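You operate a simulated robot arm through the tools that you are given. There is no shell and no other tool.

You run a simulated robot arm. Do the job below in one go: nothing can be reset, and whatever is moved stays where it is left.

## Task
Put things in order on the linen bench. At the end: the green wool roll stands where the black wool wash bottle stood; the grey wool roll stands on top of the silver empty can (marked "TONIC"); the blue battery stands on top of the green stain bar; the black wool wash bottle stands where the grey wool roll stood; whatever was shut is shut again. Leave all else as you found it, and nothing knocked over.

It is judged by the outcome, as a careful person would: the job done as asked, and still so three seconds after it is handed in. It fails if anything else is knocked over, pushed out of place, dropped, spilled or broken.

## Robot
A 6-joint arm with a two-finger parallel gripper, fixed in place. Base frame: the origin is at the foot of the arm, x ahead of it, y to its left, z up; the work surface is at about z = 0.86. Lengths are in m, angles in rad, forces in N, time in s.
With the tool pointing down near the work surface it reaches from about 0.24 to 0.64 m from the base axis. Its first joint turns from -1.152 to 1.152 rad. Payload 2.7 kg.
The TCP is the grasp point between the finger pads, 0.023 m short of the fingertips. In the tool frame z runs along the fingers and y along their closing line. The gripper opens to 0.094 m. The fingers are 0.038 m wide and 0.01 m thick; the gripper's body (0.054 by 0.096 m) begins 0.039 m behind the TCP.
Orientation is told as [roll, pitch, yaw] about the base's x, y, z axes, in that order, counted from this pose: with the fingers straight down and closing along the base's y, the tool's x points along the base's -x, its y along +y and its z along -z.

## Interface
- The arm moves only by the tool drive_tool. Its argument "series" is a list that holds one entry, the list of rows, each a list of 7 numbers: the shift along the tool's x, y, z in m, then the turn, a rotation vector about the tool's x, y, z in rad, then the opening in per cent of the stroke, from 0 (shut) to 100 (fully open). In form: [[[tx, ty, tz, wx, wy, wz, claw], ...]]. A call has 1 to 20 rows; each row shifts and turns the commanded pose from where the row before left it, along the tool's axes as they then stand. A row lasts 0.2 s, in which the tool goes at most 0.05 m and 0.15 rad; a call with a longer step from one row to the next is refused whole, and so is a gripper value outside its range. A pose out of reach is approached as far as the arm can. The call stops where the force on the tool passes 40 N (or 10 N more than at its start, if that is more) or the arm is blocked; 0.2 s more then pass. Each finger travels about 0.045 m/s and halts on what it meets, pressing with about 44 N; the grip force reading is that of the motor and also rises with nothing between the fingers. The clock runs only during rows and for 0.2 s after the last one: add rows that do not move to give the fingers time. The reply holds the time, the measured pose of the TCP, the force on the tool along the base axes, the opening and the grip force, in the units named above and with some noise, with the torque about the TCP (base axes, N m) and any sound that the robot's microphone picked up.
- Cameras (640 x 400 px; columns grow to the right, rows downward): "scene" is fixed at [0.0743, -0.4252, 1.4023]; the picture's right is [0.76, -0.65, 0.00], its down [-0.40, -0.47, -0.79] and it looks along [0.52, 0.60, -0.61] (base axes); focal length 261 px, centre (320, 200). "wrist" rides on the gripper at [0.086, 0.016, -0.075] in the tool frame; the picture's right is [-0.18, 0.98, 0.00], its down [-0.58, -0.11, -0.81] and it looks along [-0.79, -0.15, 0.59] (tool axes); focal length 243 px, centre (320, 200). There is no depth. A picture from a camera that has moved, and an enlarged one, comes with that camera's place and axes in the base frame and with its lens. The place of the scene camera against the robot may be out by one fixed shift of up to 0.012 m in any direction.
- grab_frame(camera): a new picture of that camera. It takes no simulated time.
- enlarge(camera, box): a new picture of the part [left, top, right, bottom] of that camera's present view, enlarged. It takes no simulated time.
- job_done(): hands the job in; it is judged then, once.

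Places have to be worked out from the pictures, the camera data and where the tool is seen. Open the gripper and draw the arm clear of the work before you hand the job in, unless the task says otherwise.

The tools are called after "Call:" by a JSON object that holds its "op" and its "data". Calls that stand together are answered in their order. drive_tool: Moves the arm, as the interface text tells. Its arguments: {"type":"object","properties":{"series":{"type":"array","items":{"type":"array","items":{"type":"array","items":{"type":"number"}}}}},"required":["series"]} The other tools are called the same way: grab_frame (camera) takes a picture; enlarge (camera, box) takes an enlarged picture of a part of a camera's view; job_done () hands the job in.

At the start:

```text
clock: 0.0
ee_pos: [0.4266, 0.0514, 1.2039]
tool_rot: [0.0, -0.001, 0.001]
force: [-0.8, 0.3, 0.3]
wrist_torque: [0.0, -0.01, 0.0]
finger_gap: 0.094
gripper_force: 0.1
```

scene: 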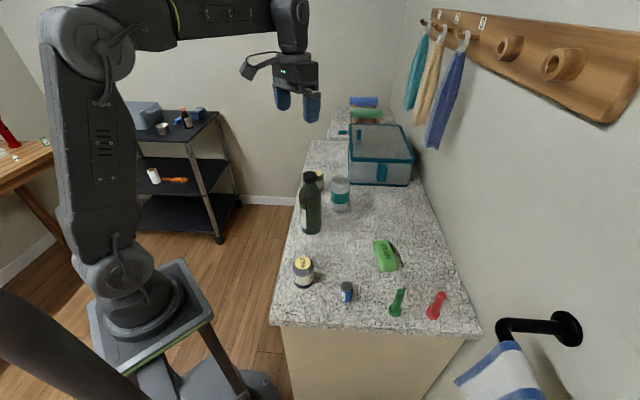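
wrist: 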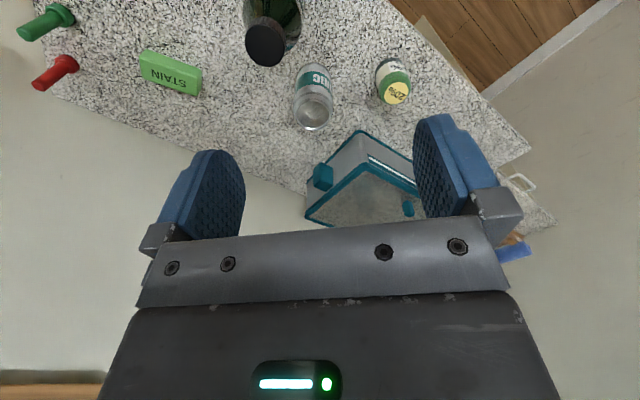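

I see a granite bench with a black bottle, a can, small rolls, a battery, a stain bar and a shut box. I'll enlarge the scene and wrist views to identify each object.

Call:
{"op": "enlarge", "data": {"camera": "scene", "box": [260, 230, 500, 350]}}

Call:
{"op": "enlarge", "data": {"camera": "scene", "box": [270, 90, 450, 240]}}

Call:
{"op": "enlarge", "data": {"camera": "wrist", "box": [0, 0, 320, 200]}}

Call:
{"op": "enlarge", "data": {"camera": "wrist", "box": [230, 0, 550, 230]}}

```text
2.67 times, centred on (380, 290) of scene
camera zoom: at [0.0743, -0.4252, 1.4023], right [0.76, -0.65, 0.0], down [-0.4, -0.47, -0.79], along [0.52, 0.6, -0.61], focal length 696 px, centre (160, -40)
```

zoom: 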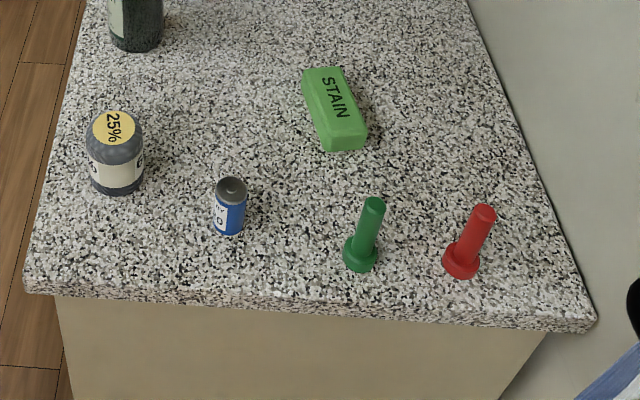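

```text
2.67 times, centred on (360, 165) of scene
camera zoom: at [0.0743, -0.4252, 1.4023], right [0.76, -0.65, 0.0], down [-0.4, -0.47, -0.79], along [0.52, 0.6, -0.61], focal length 696 px, centre (213, 293)
```

zoom: 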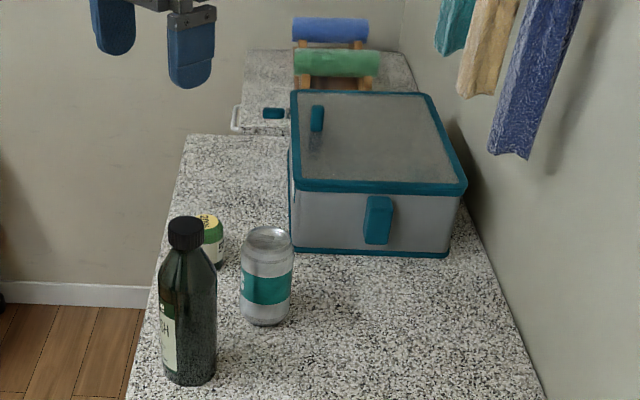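

```text
2.00 times, centred on (160, 100) of wrist
camera zoom: at [0.3391, 0.0675, 1.2787], right [0.18, 0.98, 0.0], down [0.58, -0.11, 0.81], along [0.79, -0.15, -0.59], focal length 485 px, centre (640, 400)
```

zoom: 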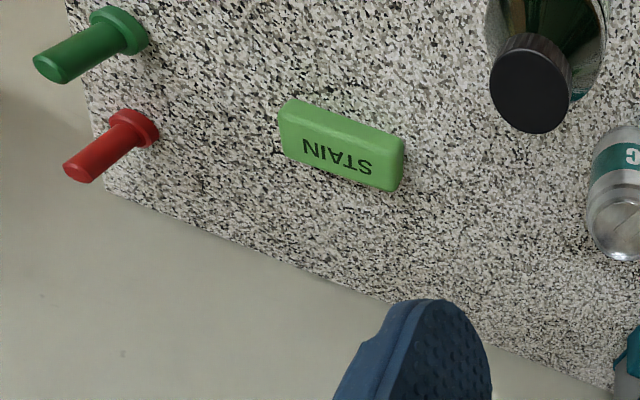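

```text
1.74 times, centred on (390, 115) of wrist
camera zoom: at [0.3391, 0.0675, 1.2787], right [0.18, 0.98, 0.0], down [0.58, -0.11, 0.81], along [0.79, -0.15, -0.59], focal length 422 px, centre (198, 348)
```

zoom: 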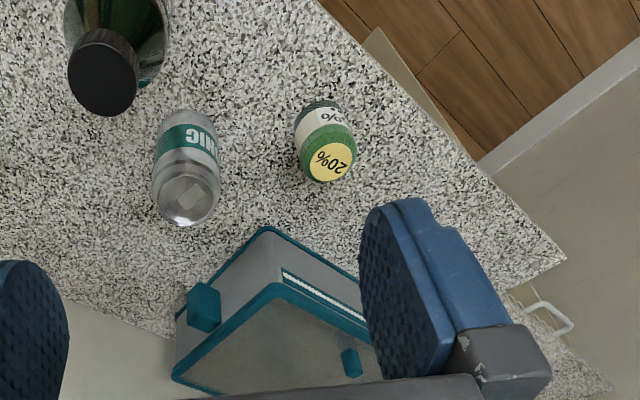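

The two wool rolls carry yellow stickers: grey is "25%" (near) and green is "20%" (behind the bottle). I estimate from the scene camera grey at (0.29,-0.12), battery (0.33,-0.22), bar (0.49,-0.20), bottle (0.42,0.01), can (0.55,0.03) and green (0.57,0.15). I'll move the arm high towards the near end for a second, closer view.

Call:
{"op": "drive_tool", "data": {"series": [[[0.0277, -0.0252, 0.009, 0, 0, 0, 100], [0.0277, -0.0252, 0.009, 0, 0, 0, 100], [0.0277, -0.0252, 0.009, 0, 0, 0, 100], [0.0277, -0.0252, 0.009, 0, 0, 0, 100], [0.0277, -0.0252, 0.009, 0, 0, 0, 100], [0.0277, -0.0252, 0.009, 0, 0, 0, 100], [0, 0, 0, 0, 0, 0, 100], [0, 0, 0, 0, 0, 0, 100]]]}}

Call:
{"op": "grab_frame", "data": {"camera": "wrist"}}

Call:
{"op": "grab_frame", "data": {"camera": "scene"}}

```text
clock: 1.8
ee_pos: [0.2586, -0.1012, 1.1498]
tool_rot: [0.001, 0.0, 0.0]
force: [0.6, 0.9, 0.5]
wrist_torque: [-0.01, -0.02, 0.0]
finger_gap: 0.0938
gripper_force: 0.0
```

```text
taken
camera wrist: at [0.1716, -0.0851, 1.225], right [0.18, 0.98, 0.0], down [0.58, -0.11, 0.81], along [0.79, -0.15, -0.59], focal length 243 px, centre (320, 200)
```

wrist: 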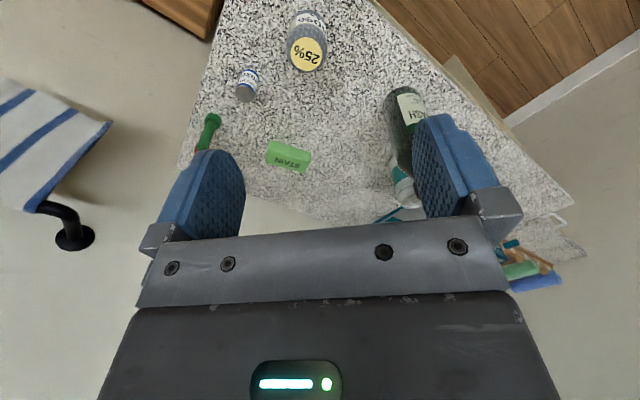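

```text
taken
```

scene: 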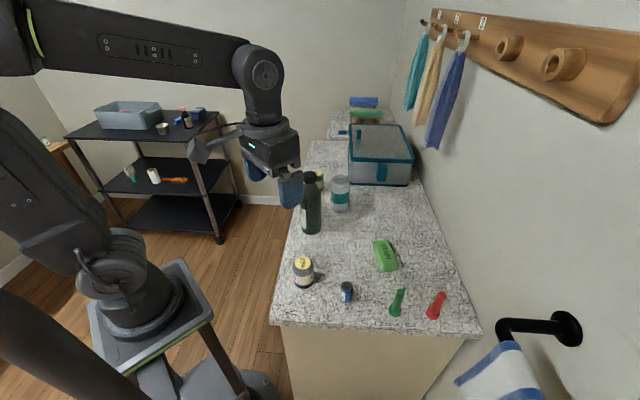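

Call:
{"op": "enlarge", "data": {"camera": "wrist", "box": [220, 0, 380, 100]}}

Call:
{"op": "enlarge", "data": {"camera": "wrist", "box": [240, 80, 440, 205]}}

Call:
{"op": "enlarge", "data": {"camera": "scene", "box": [280, 240, 420, 330]}}

```text
4.00 times, centred on (300, 50) of wrist
camera zoom: at [0.1716, -0.0851, 1.225], right [0.18, 0.98, 0.0], down [0.58, -0.11, 0.81], along [0.79, -0.15, -0.59], focal length 970 px, centre (400, 800)
```

zoom: 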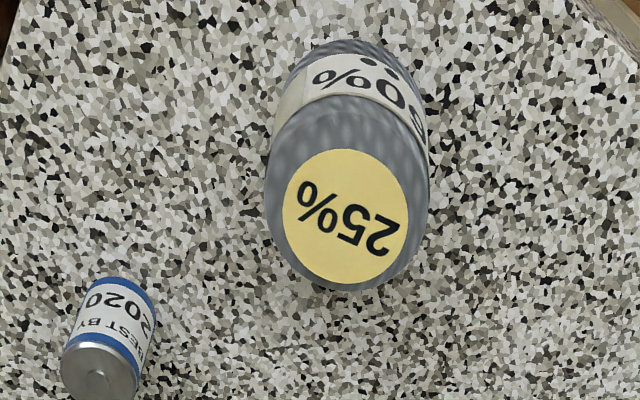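

```text
3.20 times, centred on (340, 142) of wrist
camera zoom: at [0.1716, -0.0851, 1.225], right [0.18, 0.98, 0.0], down [0.58, -0.11, 0.81], along [0.79, -0.15, -0.59], focal length 776 px, centre (256, 384)
```

zoom: 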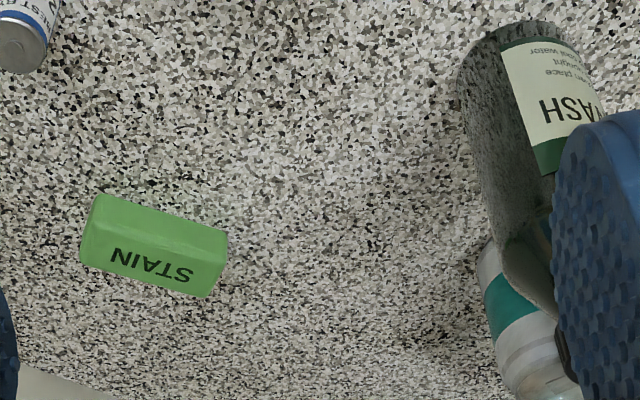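

```text
4.44 times, centred on (350, 285) of scene
camera zoom: at [0.0742, -0.4252, 1.4023], right [0.76, -0.65, 0.0], down [-0.4, -0.46, -0.79], along [0.52, 0.6, -0.61], focal length 1160 px, centre (187, -178)
```

zoom: 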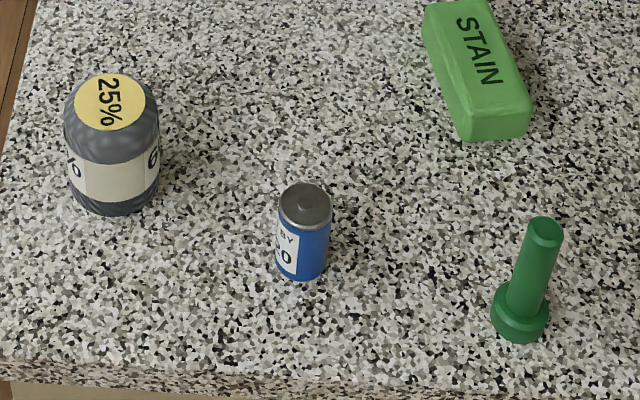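

From the wrist view I place the grey roll at about (0.293,-0.124), top z ≈ 0.925, and the battery near (0.333,-0.223). The scene camera seems shifted about +0.012 in y. I'll go lower and just short of the roll to refine its position.

Call:
{"op": "drive_tool", "data": {"series": [[[0.0045, -0.0046, 0.033, 0, 0, 0, 100], [0.0045, -0.0046, 0.033, 0, 0, 0, 100], [0.0045, -0.0046, 0.033, 0, 0, 0, 100], [0, 0, 0, 0, 0, 0, 100], [0, 0, 0, 0, 0, 0, 100]]]}}

Call:
{"op": "grab_frame", "data": {"camera": "wrist"}}

Call:
{"op": "enlarge", "data": {"camera": "wrist", "box": [240, 40, 400, 140]}}

```text
clock: 3.0
ee_pos: [0.2465, -0.1154, 1.0502]
tool_rot: [-0.001, -0.003, 0.001]
force: [0.0, 0.3, 0.0]
wrist_torque: [0.0, -0.03, -0.03]
finger_gap: 0.0941
gripper_force: 0.1
```

```text
taken
camera wrist: at [0.1598, -0.0985, 1.1254], right [0.18, 0.98, 0.0], down [0.58, -0.11, 0.81], along [0.79, -0.15, -0.59], focal length 243 px, centre (320, 200)
```

wrist: 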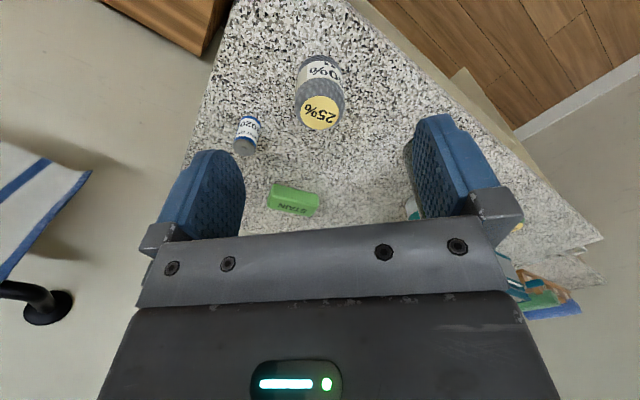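

```text
4.00 times, centred on (320, 90) of wrist
camera zoom: at [0.1598, -0.0985, 1.1254], right [0.18, 0.98, 0.0], down [0.58, -0.11, 0.81], along [0.79, -0.15, -0.59], focal length 970 px, centre (320, 640)
```

zoom: 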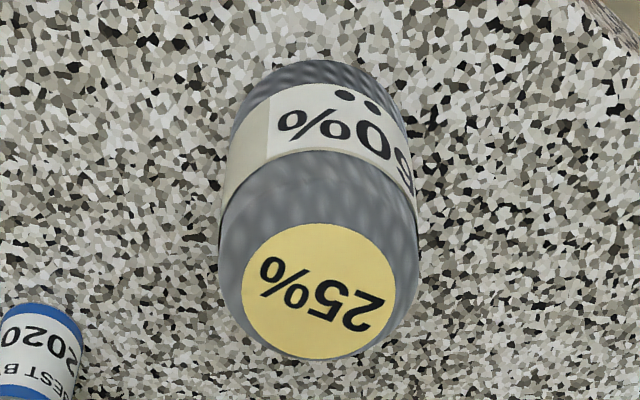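

Triangulating the two wrist views puts the grey roll at (0.2935,-0.1233), top at 0.924, about 0.05 across. I'll move above it, descend with the fingers open on either side to TCP z ≈ 0.897, and check before closing.

Call:
{"op": "drive_tool", "data": {"series": [[[-0.0235, -0.0044, 0, 0, 0, 0, 100], [-0.0235, -0.0044, 0, 0, 0, 0, 100], [0, 0, 0, 0, 0, 0, 100], [0, 0, 0.0384, 0, 0, 0, 100], [0, 0, 0.0384, 0, 0, 0, 100], [0, 0, 0.0384, 0, 0, 0, 100], [0, 0, 0.0384, 0, 0, 0, 100], [0, 0, 0, 0, 0, 0, 100], [0, 0, 0, 0, 0, 0, 100]]]}}

Call:
{"op": "grab_frame", "data": {"camera": "wrist"}}

Call:
{"op": "enlarge", "data": {"camera": "scene", "box": [240, 200, 400, 320]}}

```text
clock: 5.0
ee_pos: [0.2961, -0.1218, 0.8958]
tool_rot: [0.001, -0.002, -0.001]
force: [0.2, 0.2, 1.2]
wrist_torque: [0.03, 0.0, -0.01]
finger_gap: 0.0941
gripper_force: 0.0
```

```text
taken
camera wrist: at [0.2077, -0.1059, 0.9712], right [0.18, 0.98, 0.0], down [0.58, -0.11, 0.81], along [0.79, -0.15, -0.59], focal length 243 px, centre (320, 200)
```

wrist: 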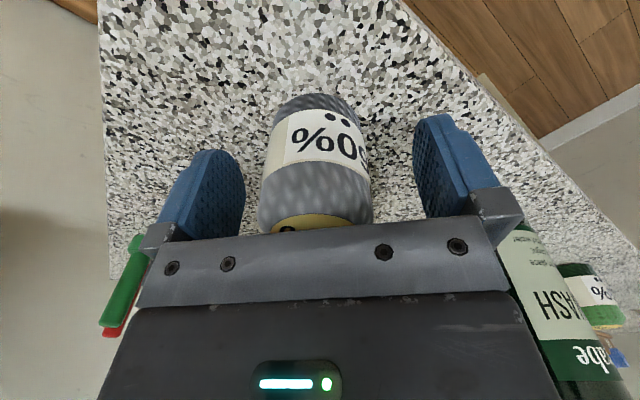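

```text
3.33 times, centred on (320, 260) of scene
camera zoom: at [0.0743, -0.4252, 1.4023], right [0.76, -0.65, 0.0], down [-0.4, -0.47, -0.79], along [0.52, 0.6, -0.61], focal length 870 px, centre (320, 0)
```

zoom: 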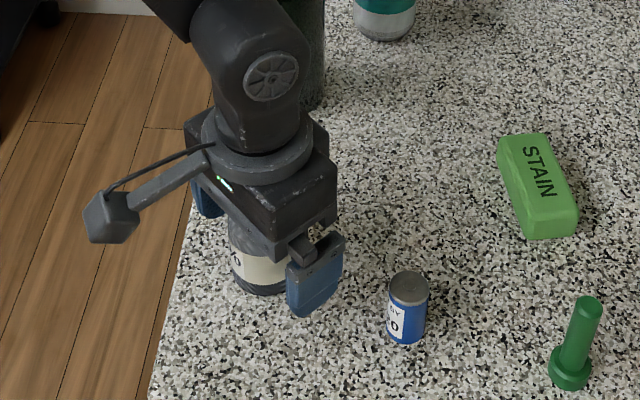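

The roll sits between the fingers, about 2 mm to the -y side. I'll nudge and close on it, reading the gap and grip force.

Call:
{"op": "drive_tool", "data": {"series": [[[0, -0.0015, 0, 0, 0, 0, 100], [0, 0, 0, 0, 0, 0, 70], [0, 0, 0, 0, 0, 0, 30], [0, 0, 0, 0, 0, 0, 20], [0, 0, 0, 0, 0, 0, 20], [0, 0, 0, 0, 0, 0, 20], [0, 0, 0, 0, 0, 0, 20]]]}}

Call:
{"op": "grab_frame", "data": {"camera": "wrist"}}

```text
clock: 6.6
ee_pos: [0.2961, -0.1229, 0.897]
tool_rot: [0.0, -0.003, 0.0]
force: [-0.1, -1.0, 1.6]
wrist_torque: [-0.02, 0.05, -0.01]
finger_gap: 0.0467
gripper_force: 44.4
```

```text
taken
camera wrist: at [0.2078, -0.1079, 0.9716], right [0.18, 0.98, 0.0], down [0.58, -0.11, 0.81], along [0.79, -0.15, -0.59], focal length 243 px, centre (320, 200)
```

wrist: 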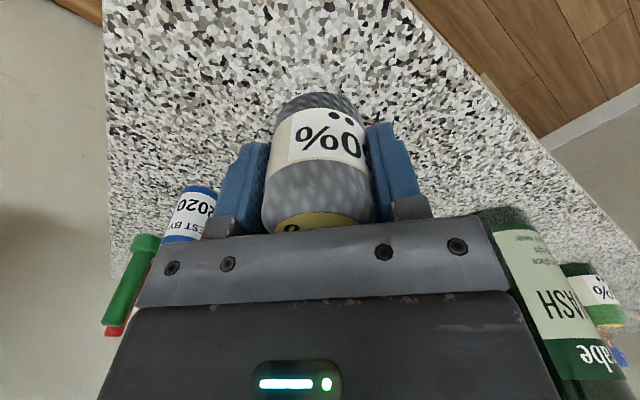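

The grip is firm (gap 0.047, 44 N). I'll lift straight up to about z = 1.15, then move to where the can is visible past the carried roll.

Call:
{"op": "drive_tool", "data": {"series": [[[0, 0, -0.01, 0, 0, 0, 20], [0, 0, -0.03, 0, 0, 0, 20], [0, 0, -0.04, 0, 0, 0, 20], [0, 0, -0.045, 0, 0, 0, 20], [0, 0, -0.045, 0, 0, 0, 20], [0, 0, -0.045, 0, 0, 0, 20], [0, 0, -0.038, 0, 0, 0, 20], [-0.03, -0.003, 0, 0, 0, 0, 20], [-0.035, -0.003, 0, 0, 0, 0, 20], [0, 0, 0, 0, 0, 0, 20], [0, 0, 0, 0, 0, 0, 20]]]}}

Call:
{"op": "grab_frame", "data": {"camera": "wrist"}}

Call:
{"op": "enlarge", "data": {"camera": "wrist", "box": [380, 80, 540, 180]}}

Call:
{"op": "grab_frame", "data": {"camera": "scene"}}

```text
clock: 9.0
ee_pos: [0.359, -0.1295, 1.1513]
tool_rot: [-0.001, -0.003, 0.0]
force: [0.0, -0.2, -0.6]
wrist_torque: [-0.01, -0.01, 0.02]
finger_gap: 0.0467
gripper_force: 43.8
```

```text
taken
camera wrist: at [0.2724, -0.1126, 1.2258], right [0.18, 0.98, 0.0], down [0.58, -0.11, 0.81], along [0.79, -0.15, -0.59], focal length 243 px, centre (320, 200)
```

wrist: 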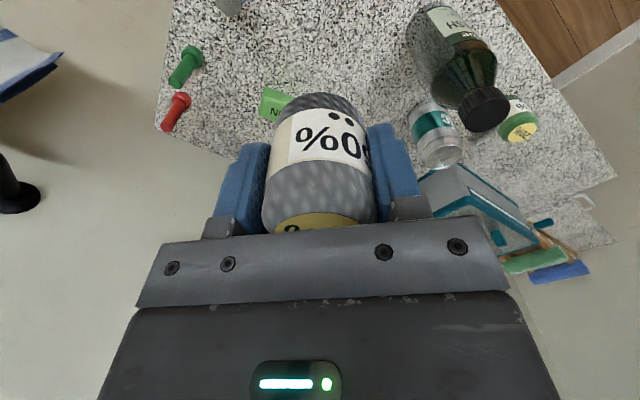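

```text
4.00 times, centred on (460, 130) of wrist
camera zoom: at [0.2724, -0.1126, 1.2258], right [0.18, 0.98, 0.0], down [0.58, -0.11, 0.81], along [0.79, -0.15, -0.59], focal length 970 px, centre (-240, 480)
```

zoom: 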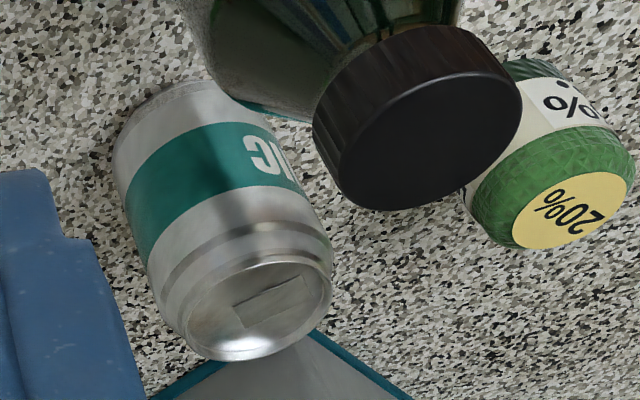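

```text
taken
```

scene: 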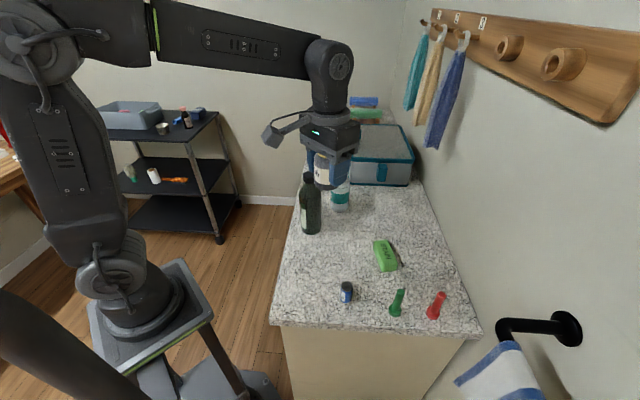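

Triangulation gives can top centre (0.5455,0.0196,0.971), bottle at (0.4186,0.0044) with its top at 1.047, and green roll near (0.558,0.142). The wrist camera would pass close over the bottle cap at zero yaw, so I'll turn the tool +90° in place at height first.

Call:
{"op": "drive_tool", "data": {"series": [[[0, 0, 0, 0, 0, -0.14, 20], [0, 0, 0, 0, 0, -0.143, 20], [0, 0, 0, 0, 0, -0.143, 20], [0, 0, 0, 0, 0, -0.143, 20], [0, 0, 0, 0, 0, -0.143, 20], [0, 0, 0, 0, 0, -0.143, 20], [0, 0, 0, 0, 0, -0.143, 20], [0, 0, 0, 0, 0, -0.143, 20], [0, 0, 0, 0, 0, -0.143, 20], [0, 0, 0, 0, 0, -0.143, 20], [0, 0, 0, 0, 0, -0.1438, 20], [0, 0, 0, 0, 0, 0, 20], [0, 0, 0, 0, 0, 0, 20]]]}}

Call:
{"op": "grab_frame", "data": {"camera": "scene"}}

```text
clock: 11.8
ee_pos: [0.3595, -0.1296, 1.15]
tool_rot: [-0.001, 0.001, 1.573]
force: [-0.8, -0.9, -0.9]
wrist_torque: [0.0, -0.02, 0.0]
finger_gap: 0.0467
gripper_force: 44.0
```

```text
taken
```

scene: 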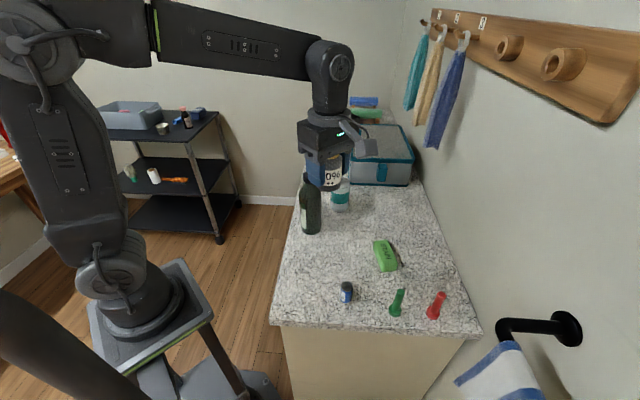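

Yaw reads 1.573 and the roll is still held. Now I'll translate at z = 1.15 to above the can, then check.

Call:
{"op": "drive_tool", "data": {"series": [[[-0.025, -0.031, 0, 0, 0, 0, 20], [-0.025, -0.031, 0, 0, 0, 0, 20], [-0.025, -0.031, 0, 0, 0, 0, 20], [-0.025, -0.031, 0, 0, 0, 0, 20], [-0.025, -0.031, 0, 0, 0, 0, 20], [-0.025, -0.031, 0, 0, 0, 0, 20], [0, 0, 0, 0, 0, 0, 20], [0, 0, 0, 0, 0, 0, 20]]]}}

Call:
{"op": "grab_frame", "data": {"camera": "wrist"}}

Call:
{"op": "enlarge", "data": {"camera": "scene", "box": [270, 90, 430, 240]}}

```text
clock: 13.6
ee_pos: [0.5432, 0.018, 1.1511]
tool_rot: [-0.001, 0.0, 1.571]
force: [0.2, 0.2, -0.3]
wrist_torque: [-0.01, 0.01, -0.03]
finger_gap: 0.0464
gripper_force: 44.5
```

```text
taken
camera wrist: at [0.5262, -0.0673, 1.2259], right [-0.98, 0.18, 0.0], down [0.11, 0.58, 0.81], along [0.15, 0.79, -0.59], focal length 243 px, centre (320, 200)
```

wrist: 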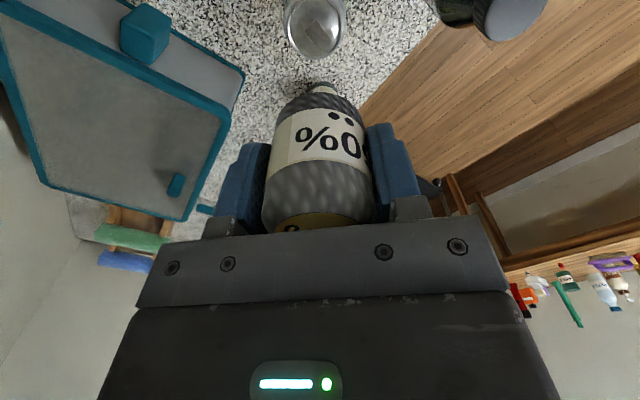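

```text
2.67 times, centred on (350, 165) of scene
camera zoom: at [0.0743, -0.4252, 1.4023], right [0.76, -0.65, 0.0], down [-0.4, -0.47, -0.79], along [0.52, 0.6, -0.61], focal length 696 px, centre (240, 293)
```

zoom: 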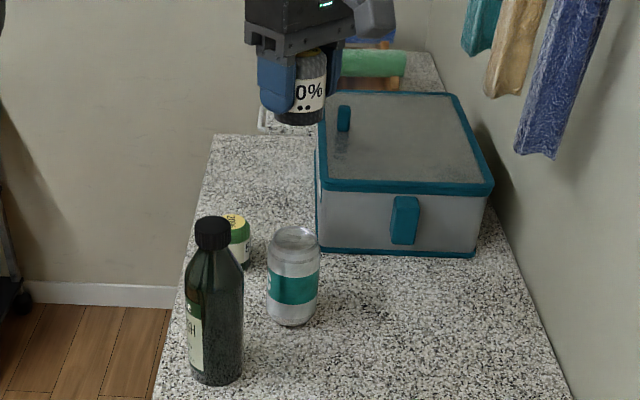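

The can is visible at the top of the wrist view. I'll enlarge it to refine the alignment.

Call:
{"op": "enlarge", "data": {"camera": "wrist", "box": [240, 0, 400, 100]}}

```text
4.00 times, centred on (320, 50) of wrist
camera zoom: at [0.5262, -0.0673, 1.2259], right [-0.98, 0.18, 0.0], down [0.11, 0.58, 0.81], along [0.15, 0.79, -0.59], focal length 970 px, centre (320, 800)
```

zoom: 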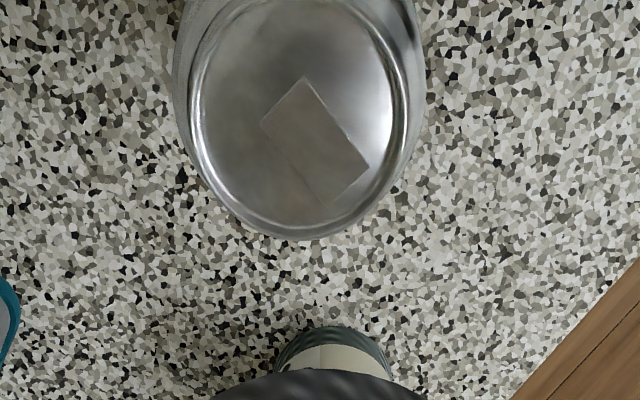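

The can centre measures (0.546,0.0175). The tool is about 3 mm short in x and the held roll sits slightly to the -y side of the TCP, so I'll correct by (+0.003,+0.0015) and lower to just above the can.

Call:
{"op": "drive_tool", "data": {"series": [[[-0.0015, -0.003, 0, 0, 0, 0, 20], [0, 0, 0.04, 0, 0, 0, 20], [0, 0, 0.04, 0, 0, 0, 20], [0, 0, 0.03, 0, 0, 0, 20], [0, 0, 0.015, 0, 0, 0, 20], [0, 0, 0, 0, 0, 0, 20], [0, 0, 0, 0, 0, 0, 20]]]}}

Call:
{"op": "grab_frame", "data": {"camera": "wrist"}}

Call:
{"op": "enlarge", "data": {"camera": "scene", "box": [290, 130, 390, 230]}}

```text
clock: 15.2
ee_pos: [0.5477, 0.0222, 1.027]
tool_rot: [-0.002, 0.0, 1.57]
force: [0.2, -0.2, -1.5]
wrist_torque: [-0.02, 0.01, 0.0]
finger_gap: 0.0465
gripper_force: 44.2
```

```text
taken
camera wrist: at [0.5315, -0.0651, 1.1008], right [-0.98, 0.18, 0.0], down [0.11, 0.58, 0.81], along [0.15, 0.79, -0.59], focal length 243 px, centre (320, 200)
```

wrist: 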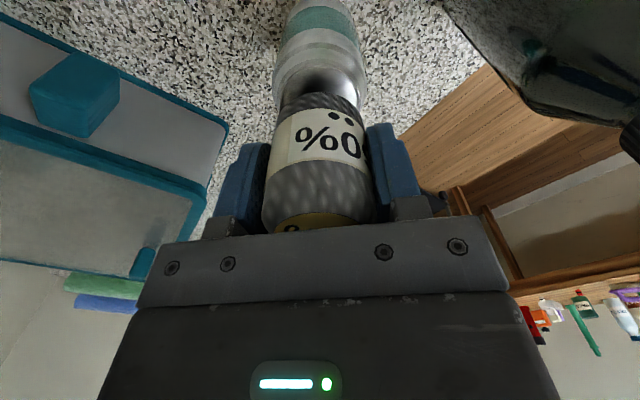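

```text
4.00 times, centred on (340, 180) of scene
camera zoom: at [0.0743, -0.4252, 1.4023], right [0.76, -0.65, 0.0], down [-0.4, -0.47, -0.79], along [0.52, 0.6, -0.61], focal length 1044 px, centre (240, 280)
```

zoom: 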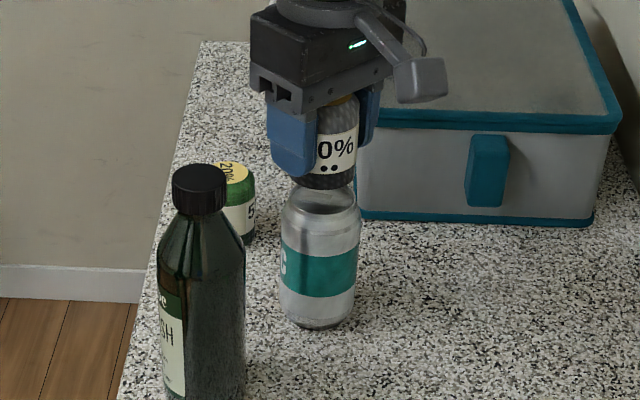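

The roll is just above the can. I'll enlarge both views to check centring before the final lowering.

Call:
{"op": "enlarge", "data": {"camera": "wrist", "box": [240, 0, 400, 100]}}

Call:
{"op": "enlarge", "data": {"camera": "scene", "box": [310, 150, 370, 220]}}

```text
4.00 times, centred on (320, 50) of wrist
camera zoom: at [0.5315, -0.0651, 1.1008], right [-0.98, 0.18, 0.0], down [0.11, 0.58, 0.81], along [0.15, 0.79, -0.59], focal length 970 px, centre (320, 800)
```

zoom: 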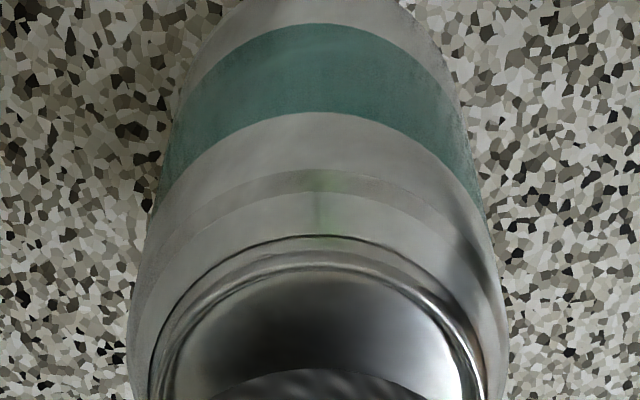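

```text
5.71 times, centred on (340, 185) of scene
camera zoom: at [0.0743, -0.4252, 1.4023], right [0.76, -0.65, 0.0], down [-0.4, -0.47, -0.79], along [0.52, 0.6, -0.61], focal length 1492 px, centre (206, 286)
```

zoom: 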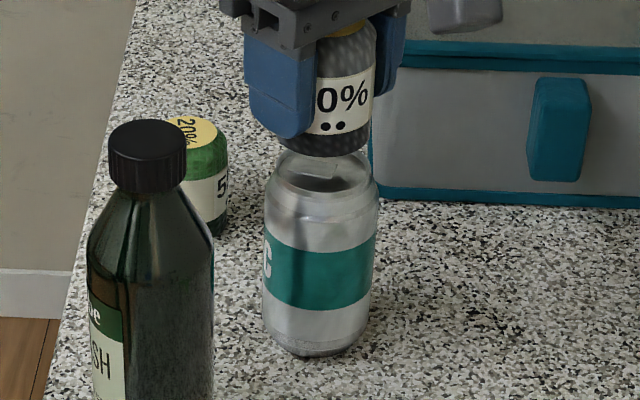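

Both views show the roll centred over the can to within about 2 mm. I'll lower in small steps, watching the vertical force.

Call:
{"op": "drive_tool", "data": {"series": [[[0, 0, 0.005, 0, 0, 0, 20], [0, 0, 0.005, 0, 0, 0, 20], [0, 0, 0.004, 0, 0, 0, 20], [0, 0, 0, 0, 0, 0, 20]]]}}

Call:
{"op": "enlarge", "data": {"camera": "scene", "box": [310, 150, 370, 220]}}

```text
clock: 16.2
ee_pos: [0.5487, 0.0198, 1.012]
tool_rot: [-0.002, 0.001, 1.572]
force: [-0.2, -0.1, -0.7]
wrist_torque: [0.01, 0.02, 0.03]
finger_gap: 0.0464
gripper_force: 44.0
```

```text
5.71 times, centred on (340, 185) of scene
camera zoom: at [0.0743, -0.4252, 1.4023], right [0.76, -0.65, 0.0], down [-0.4, -0.47, -0.79], along [0.52, 0.6, -0.61], focal length 1492 px, centre (206, 286)
```

zoom: 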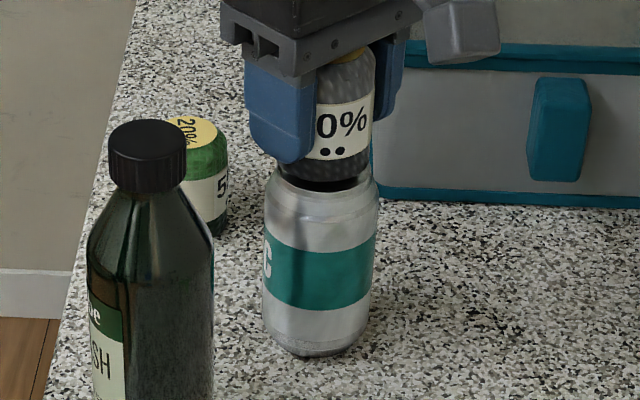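

There is still a small gap and no contact force, so I'll lower 2 mm more at a time.

Call:
{"op": "drive_tool", "data": {"series": [[[0, 0, 0.002, 0, 0, 0, 20], [0, 0, 0, 0, 0, 0, 20]]]}}

Call:
{"op": "drive_tool", "data": {"series": [[[0, 0, 0.0015, 0, 0, 0, 20], [0, 0, 0, 0, 0, 0, 20]]]}}

Call:
{"op": "enlarge", "data": {"camera": "scene", "box": [310, 150, 370, 220]}}

Call:
{"op": "enlarge", "data": {"camera": "wrist", "box": [240, 0, 400, 130]}}

```text
clock: 16.8
ee_pos: [0.5474, 0.02, 1.0096]
tool_rot: [-0.002, 0.001, 1.57]
force: [-0.4, 0.1, -0.5]
wrist_torque: [-0.01, 0.02, 0.01]
finger_gap: 0.0463
gripper_force: 44.4
```

```text
clock: 17.4
ee_pos: [0.549, 0.0199, 1.0092]
tool_rot: [-0.003, -0.001, 1.57]
force: [-0.6, -0.7, 1.3]
wrist_torque: [0.01, 0.0, -0.03]
finger_gap: 0.0465
gripper_force: 44.2
```

```text
5.71 times, centred on (340, 185) of scene
camera zoom: at [0.0742, -0.4252, 1.4023], right [0.76, -0.65, 0.0], down [-0.4, -0.47, -0.79], along [0.52, 0.6, -0.61], focal length 1492 px, centre (206, 286)
```

zoom: 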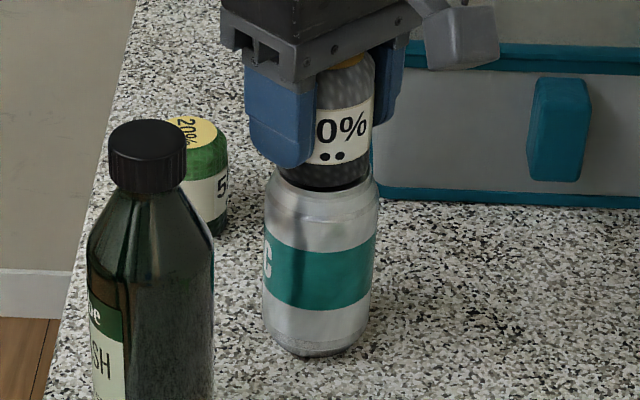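

```text
3.08 times, centred on (320, 65) of wrist
camera zoom: at [0.5313, -0.0661, 1.0836], right [-0.98, 0.18, 0.0], down [0.11, 0.58, 0.81], along [0.15, 0.79, -0.59], focal length 746 px, centre (320, 615)
```

zoom: 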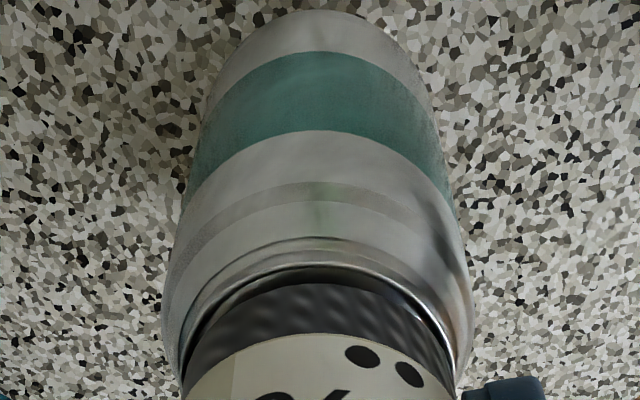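

The roll's bottom is near the rim level, with light or no contact so far. I'll continue in 1.5 mm steps until the force shows support.

Call:
{"op": "drive_tool", "data": {"series": [[[0, 0, 0.0015, 0, 0, 0, 20], [0, 0, 0, 0, 0, 0, 20]]]}}

Call:
{"op": "drive_tool", "data": {"series": [[[0, 0, 0.001, 0, 0, 0, 20], [0, 0, 0, 0, 0, 0, 20]]]}}

Call:
{"op": "enlarge", "data": {"camera": "wrist", "box": [240, 0, 400, 130]}}

```text
clock: 18.0
ee_pos: [0.5473, 0.0201, 1.0078]
tool_rot: [-0.005, 0.001, 1.571]
force: [-1.0, 1.3, 12.4]
wrist_torque: [0.02, 0.08, -0.01]
finger_gap: 0.0464
gripper_force: 43.9
```

```text
clock: 18.6
ee_pos: [0.5485, 0.0205, 1.0077]
tool_rot: [-0.007, 0.003, 1.573]
force: [-0.9, -0.3, 26.1]
wrist_torque: [-0.12, 0.15, 0.03]
finger_gap: 0.0463
gripper_force: 44.1
```

```text
3.08 times, centred on (320, 65) of wrist
camera zoom: at [0.5315, -0.0657, 1.0828], right [-0.98, 0.18, -0.01], down [0.1, 0.58, 0.81], along [0.15, 0.79, -0.59], focal length 746 px, centre (320, 615)
```

zoom: 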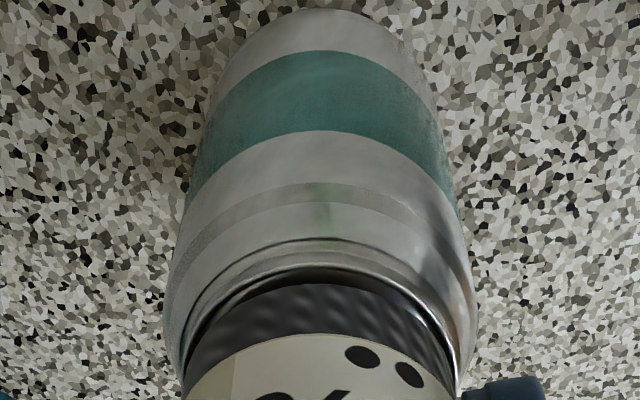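

The roll is seated (force rose to 26 N at z ≈ 1.008). I'll back off 1.5 mm to relieve the load, then open slowly.

Call:
{"op": "drive_tool", "data": {"series": [[[0, 0, -0.0015, 0, 0, 0, 20], [0, 0, 0, 0, 0, 0, 20]]]}}

Call:
{"op": "drive_tool", "data": {"series": [[[0, 0, 0, 0, 0, 0, 52], [0, 0, 0, 0, 0, 0, 56], [0, 0, 0, 0, 0, 0, 62], [0, 0, 0, 0, 0, 0, 70], [0, 0, 0, 0, 0, 0, 80], [0, 0, 0, 0, 0, 0, 90], [0, 0, 0, 0, 0, 0, 95], [0, 0, 0, 0, 0, 0, 95]]]}}

Call:
{"op": "grab_frame", "data": {"camera": "wrist"}}

Call:
{"op": "enlarge", "data": {"camera": "scene", "box": [290, 130, 390, 230]}}

```text
clock: 19.2
ee_pos: [0.5481, 0.0203, 1.0083]
tool_rot: [-0.005, -0.001, 1.57]
force: [0.5, -0.5, 20.2]
wrist_torque: [-0.06, -0.07, -0.02]
finger_gap: 0.0464
gripper_force: 43.9
```

```text
clock: 21.0
ee_pos: [0.5475, 0.0211, 1.007]
tool_rot: [-0.002, 0.001, 1.571]
force: [0.1, -0.2, 0.2]
wrist_torque: [0.0, 0.0, -0.02]
finger_gap: 0.0893
gripper_force: 0.0
```

```text
taken
camera wrist: at [0.5313, -0.0654, 1.0818], right [-0.98, 0.18, 0.0], down [0.11, 0.58, 0.81], along [0.15, 0.79, -0.59], focal length 243 px, centre (320, 200)
```

wrist: 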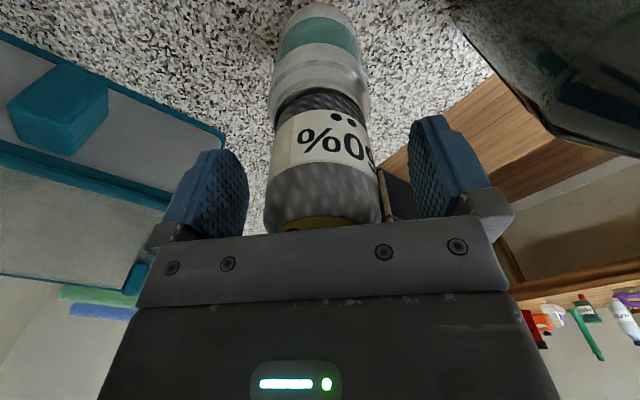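

```text
4.00 times, centred on (340, 180) of scene
camera zoom: at [0.0743, -0.4252, 1.4023], right [0.76, -0.65, 0.0], down [-0.4, -0.47, -0.79], along [0.52, 0.6, -0.61], focal length 1044 px, centre (240, 280)
```

zoom: 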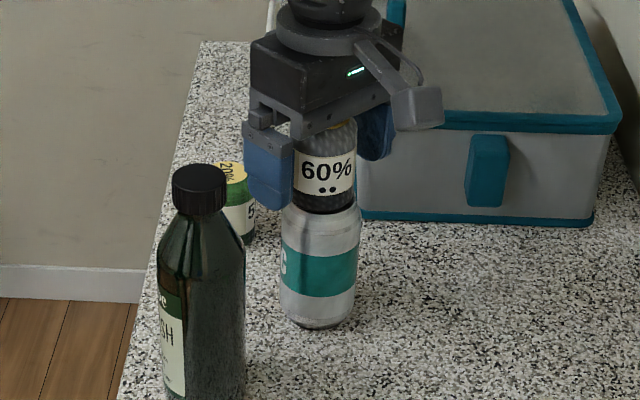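

The grey roll stands centred on the can. I'll lift straight up clear of it, then turn back to zero yaw while moving back for a look at the bottle.

Call:
{"op": "drive_tool", "data": {"series": [[[0, 0, -0.01, 0, 0, 0, 95], [0, 0, -0.02, 0, 0, 0, 95], [0, 0, -0.03, 0, 0, 0, 95], [0, 0, -0.03, 0, 0, 0, 95], [0, 0, -0.03, 0, 0, 0, 95], [0, 0, -0.033, 0, 0, 0, 95], [0, 0.04, 0, 0, 0, 0, 95], [0, 0.04, 0, 0, 0, 0, 95], [0, 0.04, 0, 0, 0, 0, 95], [0, 0.04, 0, 0, 0, 0, 95], [0, 0.04, 0, 0, 0, 0, 95], [0, 0, 0, 0, 0, 0, 95]]]}}

Call:
{"op": "drive_tool", "data": {"series": [[[0, 0, 0, 0, 0, 0.14, 100], [0, 0, 0, 0, 0, 0.143, 100], [0, 0, 0, 0, 0, 0.143, 100], [0, 0, 0, 0, 0, 0.143, 100], [0, 0, 0, 0, 0, 0.143, 100], [0, 0, 0, 0, 0, 0.143, 100], [0, 0, 0, 0, 0, 0.143, 100], [0, 0, 0, 0, 0, 0.143, 100], [0, 0, 0, 0, 0, 0.143, 100], [0, 0, 0, 0, 0, 0.143, 100], [0, 0, 0, 0, 0, 0.1438, 100], [0, 0, 0, 0, 0, 0, 100], [0, 0, 0, 0, 0, 0, 100]]]}}

Call:
{"op": "grab_frame", "data": {"camera": "wrist"}}

Call:
{"op": "grab_frame", "data": {"camera": "scene"}}

```text
clock: 23.6
ee_pos: [0.3477, 0.0217, 1.1585]
tool_rot: [-0.001, -0.001, 1.57]
force: [0.0, 0.3, 0.8]
wrist_torque: [0.0, 0.0, 0.01]
finger_gap: 0.0893
gripper_force: 0.0
```

```text
clock: 26.4
ee_pos: [0.3479, 0.0211, 1.1597]
tool_rot: [0.001, -0.004, -0.003]
force: [-0.1, 0.2, -0.1]
wrist_torque: [-0.03, -0.02, 0.01]
finger_gap: 0.094
gripper_force: 0.0
```

```text
taken
camera wrist: at [0.2604, 0.0377, 1.2345], right [0.18, 0.98, 0.0], down [0.58, -0.11, 0.81], along [0.79, -0.15, -0.59], focal length 243 px, centre (320, 200)
```

wrist: 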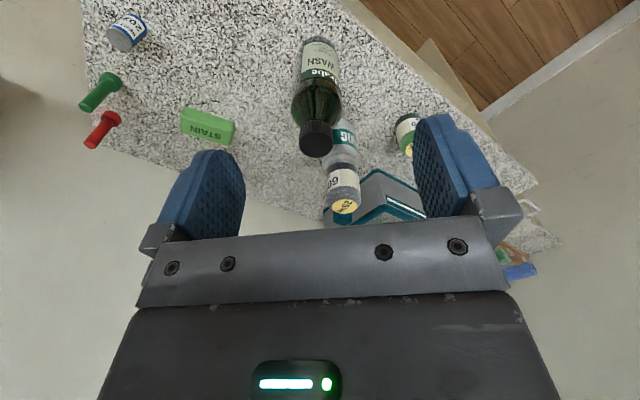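

```text
taken
```

scene: 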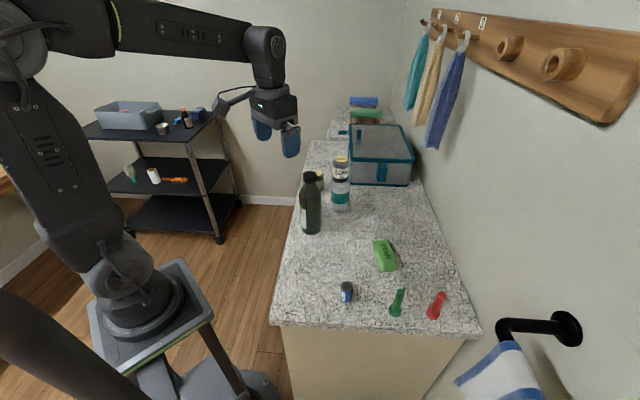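

The grey roll stands on the can. I'll enlarge the wrist view of the bottle and its cap to refine its position and cap height.

Call:
{"op": "enlarge", "data": {"camera": "wrist", "box": [260, 20, 400, 220]}}

Call:
{"op": "enlarge", "data": {"camera": "wrist", "box": [280, 90, 380, 165]}}

Call:
{"op": "enlarge", "data": {"camera": "scene", "box": [280, 150, 380, 240]}}

```text
2.00 times, centred on (330, 120) of wrist
camera zoom: at [0.2604, 0.0377, 1.2345], right [0.18, 0.98, 0.0], down [0.58, -0.11, 0.81], along [0.79, -0.15, -0.59], focal length 485 px, centre (300, 360)
```

zoom: 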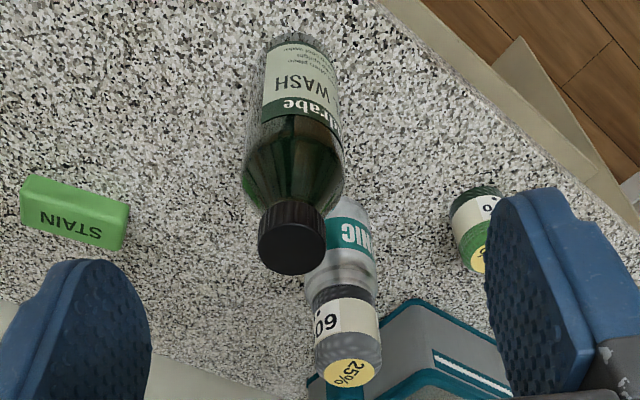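

```text
5.33 times, centred on (330, 128) of wrist
camera zoom: at [0.2604, 0.0377, 1.2345], right [0.18, 0.98, 0.0], down [0.58, -0.11, 0.81], along [0.79, -0.15, -0.59], focal length 1294 px, centre (267, 587)
```

zoom: 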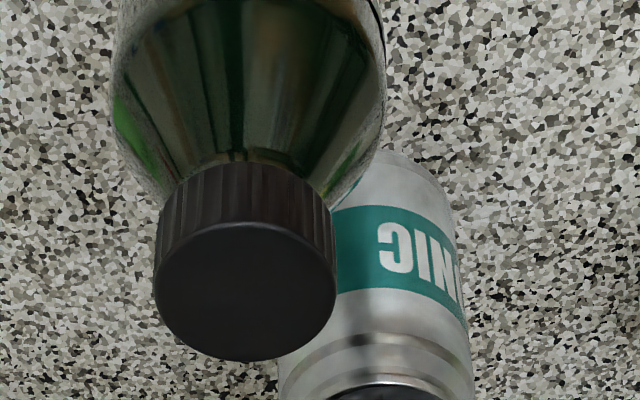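

```text
4.44 times, centred on (330, 195) of scene
camera zoom: at [0.0743, -0.4252, 1.4023], right [0.76, -0.65, 0.0], down [-0.4, -0.47, -0.79], along [0.52, 0.6, -0.61], focal length 1160 px, centre (276, 222)
```

zoom: 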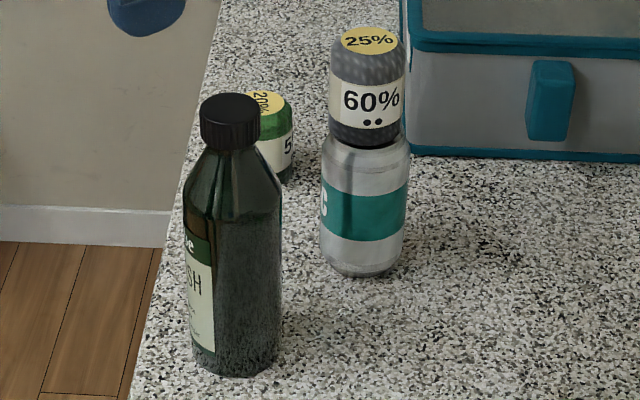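

The cap is at (0.419,0.004), about 35 mm across and 18 mm tall with its top at 1.047. I'll move over it and descend so the fingertips end just below the cap.

Call:
{"op": "drive_tool", "data": {"series": [[[-0.0359, -0.0086, 0, 0, 0, 0, 100], [-0.0359, -0.0086, 0, 0, 0, 0, 100], [0, 0, 0, 0, 0, 0, 100], [0, 0, 0.04, 0, 0, 0, 100], [0, 0, 0.04, 0, 0, 0, 100], [0, 0, 0.0335, 0, 0, 0, 100], [0, 0, 0, 0, 0, 0, 100], [0, 0, 0, 0, 0, 0, 100]]]}}

Call:
{"op": "grab_frame", "data": {"camera": "wrist"}}

Call:
{"op": "enlarge", "data": {"camera": "scene", "box": [260, 130, 380, 240]}}

```text
clock: 28.2
ee_pos: [0.4212, 0.0024, 1.0474]
tool_rot: [0.001, 0.0, 0.0]
force: [-0.2, 0.4, -0.6]
wrist_torque: [-0.01, 0.03, 0.01]
finger_gap: 0.094
gripper_force: 0.1
```

```text
taken
camera wrist: at [0.333, 0.0183, 1.1223], right [0.18, 0.98, 0.0], down [0.58, -0.11, 0.81], along [0.79, -0.15, -0.59], focal length 243 px, centre (320, 200)
```

wrist: 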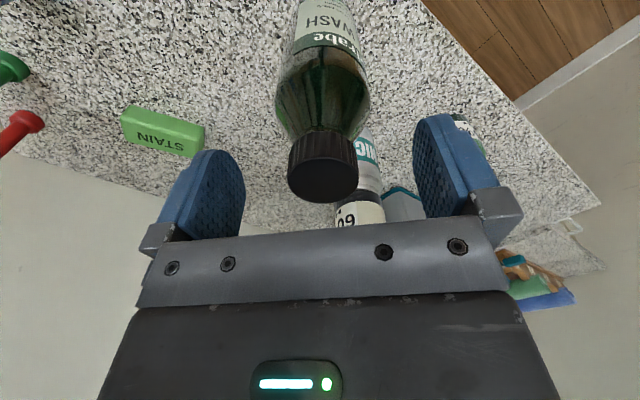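

```text
3.64 times, centred on (320, 185) of scene
camera zoom: at [0.0743, -0.4252, 1.4023], right [0.76, -0.65, 0.0], down [-0.4, -0.47, -0.79], along [0.52, 0.6, -0.61], focal length 950 px, centre (320, 254)
```

zoom: 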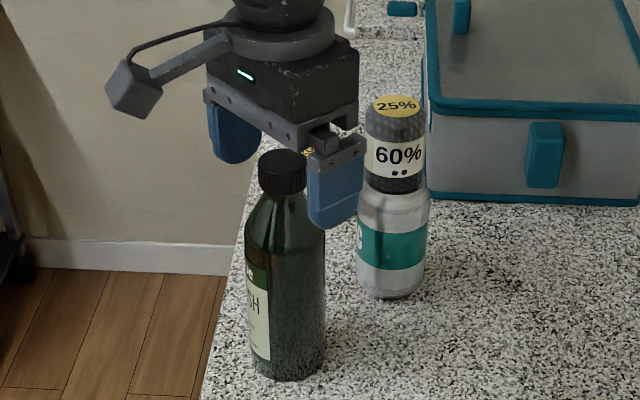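

The cap's top face lies at the TCP's projected spot, so it is centred between the fingers. I'll close on the cap.

Call:
{"op": "drive_tool", "data": {"series": [[[0, 0, 0, 0, 0, 0, 80], [0, 0, 0, 0, 0, 0, 60], [0, 0, 0, 0, 0, 0, 40], [0, 0, 0, 0, 0, 0, 20], [0, 0, 0, 0, 0, 0, 10], [0, 0, 0, 0, 0, 0, 10], [0, 0, 0, 0, 0, 0, 10]]]}}

Call:
{"op": "grab_frame", "data": {"camera": "wrist"}}

Call:
{"op": "enlarge", "data": {"camera": "scene", "box": [260, 130, 380, 240]}}

```text
clock: 29.8
ee_pos: [0.42, 0.0027, 1.0472]
tool_rot: [0.0, -0.002, -0.001]
force: [-0.7, 2.1, 0.4]
wrist_torque: [0.26, -0.01, -0.03]
finger_gap: 0.035
gripper_force: 44.0
```

```text
taken
camera wrist: at [0.333, 0.0185, 1.1225], right [0.18, 0.98, 0.0], down [0.58, -0.11, 0.81], along [0.79, -0.15, -0.59], focal length 243 px, centre (320, 200)
```

wrist: 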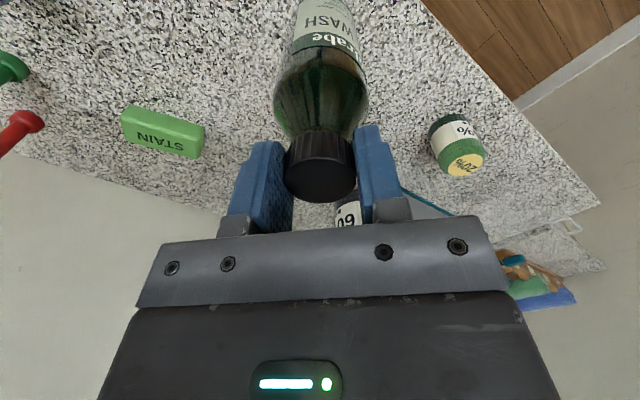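

```text
3.64 times, centred on (320, 185) of scene
camera zoom: at [0.0742, -0.4252, 1.4024], right [0.76, -0.65, 0.0], down [-0.4, -0.47, -0.79], along [0.52, 0.6, -0.61], focal length 950 px, centre (320, 254)
```

zoom: 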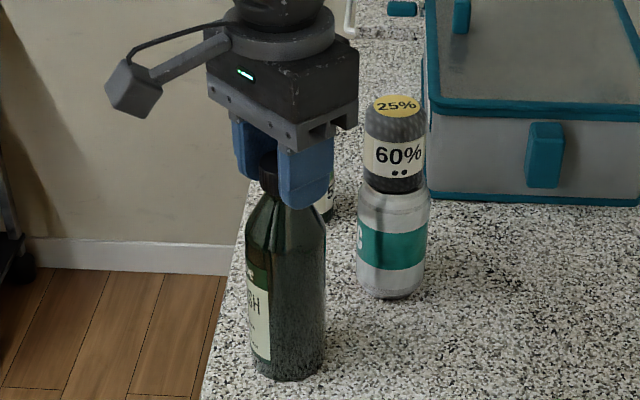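

The cap is gripped (gap 0.035, 44 N). I'll lift gently by 6 cm and check that the bottle comes up whole.

Call:
{"op": "drive_tool", "data": {"series": [[[0, 0, -0.004, 0, 0, 0, 10], [0, 0, -0.008, 0, 0, 0, 10], [0, 0, -0.012, 0, 0, 0, 10], [0, 0, -0.018, 0, 0, 0, 10], [0, 0, -0.018, 0, 0, 0, 10], [0, 0, 0, 0, 0, 0, 10], [0, 0, 0, 0, 0, 0, 10]]]}}

Call:
{"op": "grab_frame", "data": {"camera": "wrist"}}

Call:
{"op": "enlarge", "data": {"camera": "scene", "box": [260, 110, 380, 240]}}

```text
clock: 31.4
ee_pos: [0.4193, 0.0025, 1.1081]
tool_rot: [0.0, -0.002, -0.001]
force: [-0.4, 0.0, -4.4]
wrist_torque: [0.0, 0.02, -0.01]
finger_gap: 0.0349
gripper_force: 43.5
```

```text
taken
camera wrist: at [0.3325, 0.0194, 1.1815], right [0.18, 0.98, 0.0], down [0.58, -0.11, 0.81], along [0.79, -0.15, -0.59], focal length 243 px, centre (320, 200)
```

wrist: 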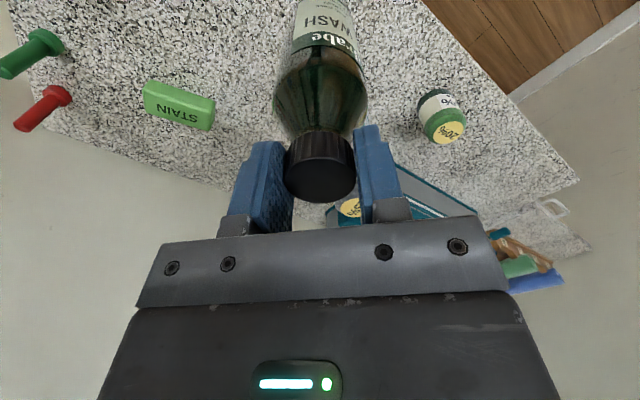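

```text
3.08 times, centred on (320, 175) of scene
camera zoom: at [0.0743, -0.4252, 1.4023], right [0.76, -0.65, 0.0], down [-0.4, -0.47, -0.79], along [0.52, 0.6, -0.61], focal length 803 px, centre (320, 277)
```

zoom: 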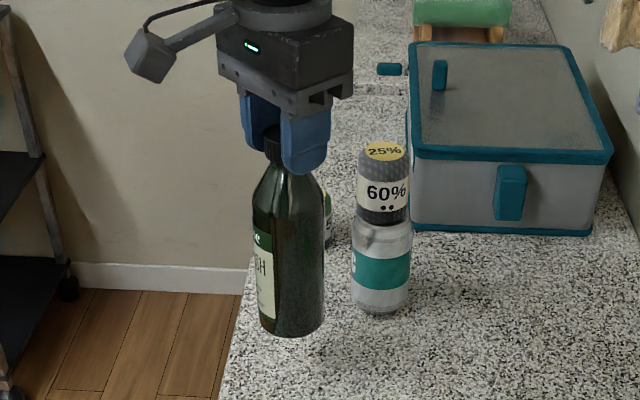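

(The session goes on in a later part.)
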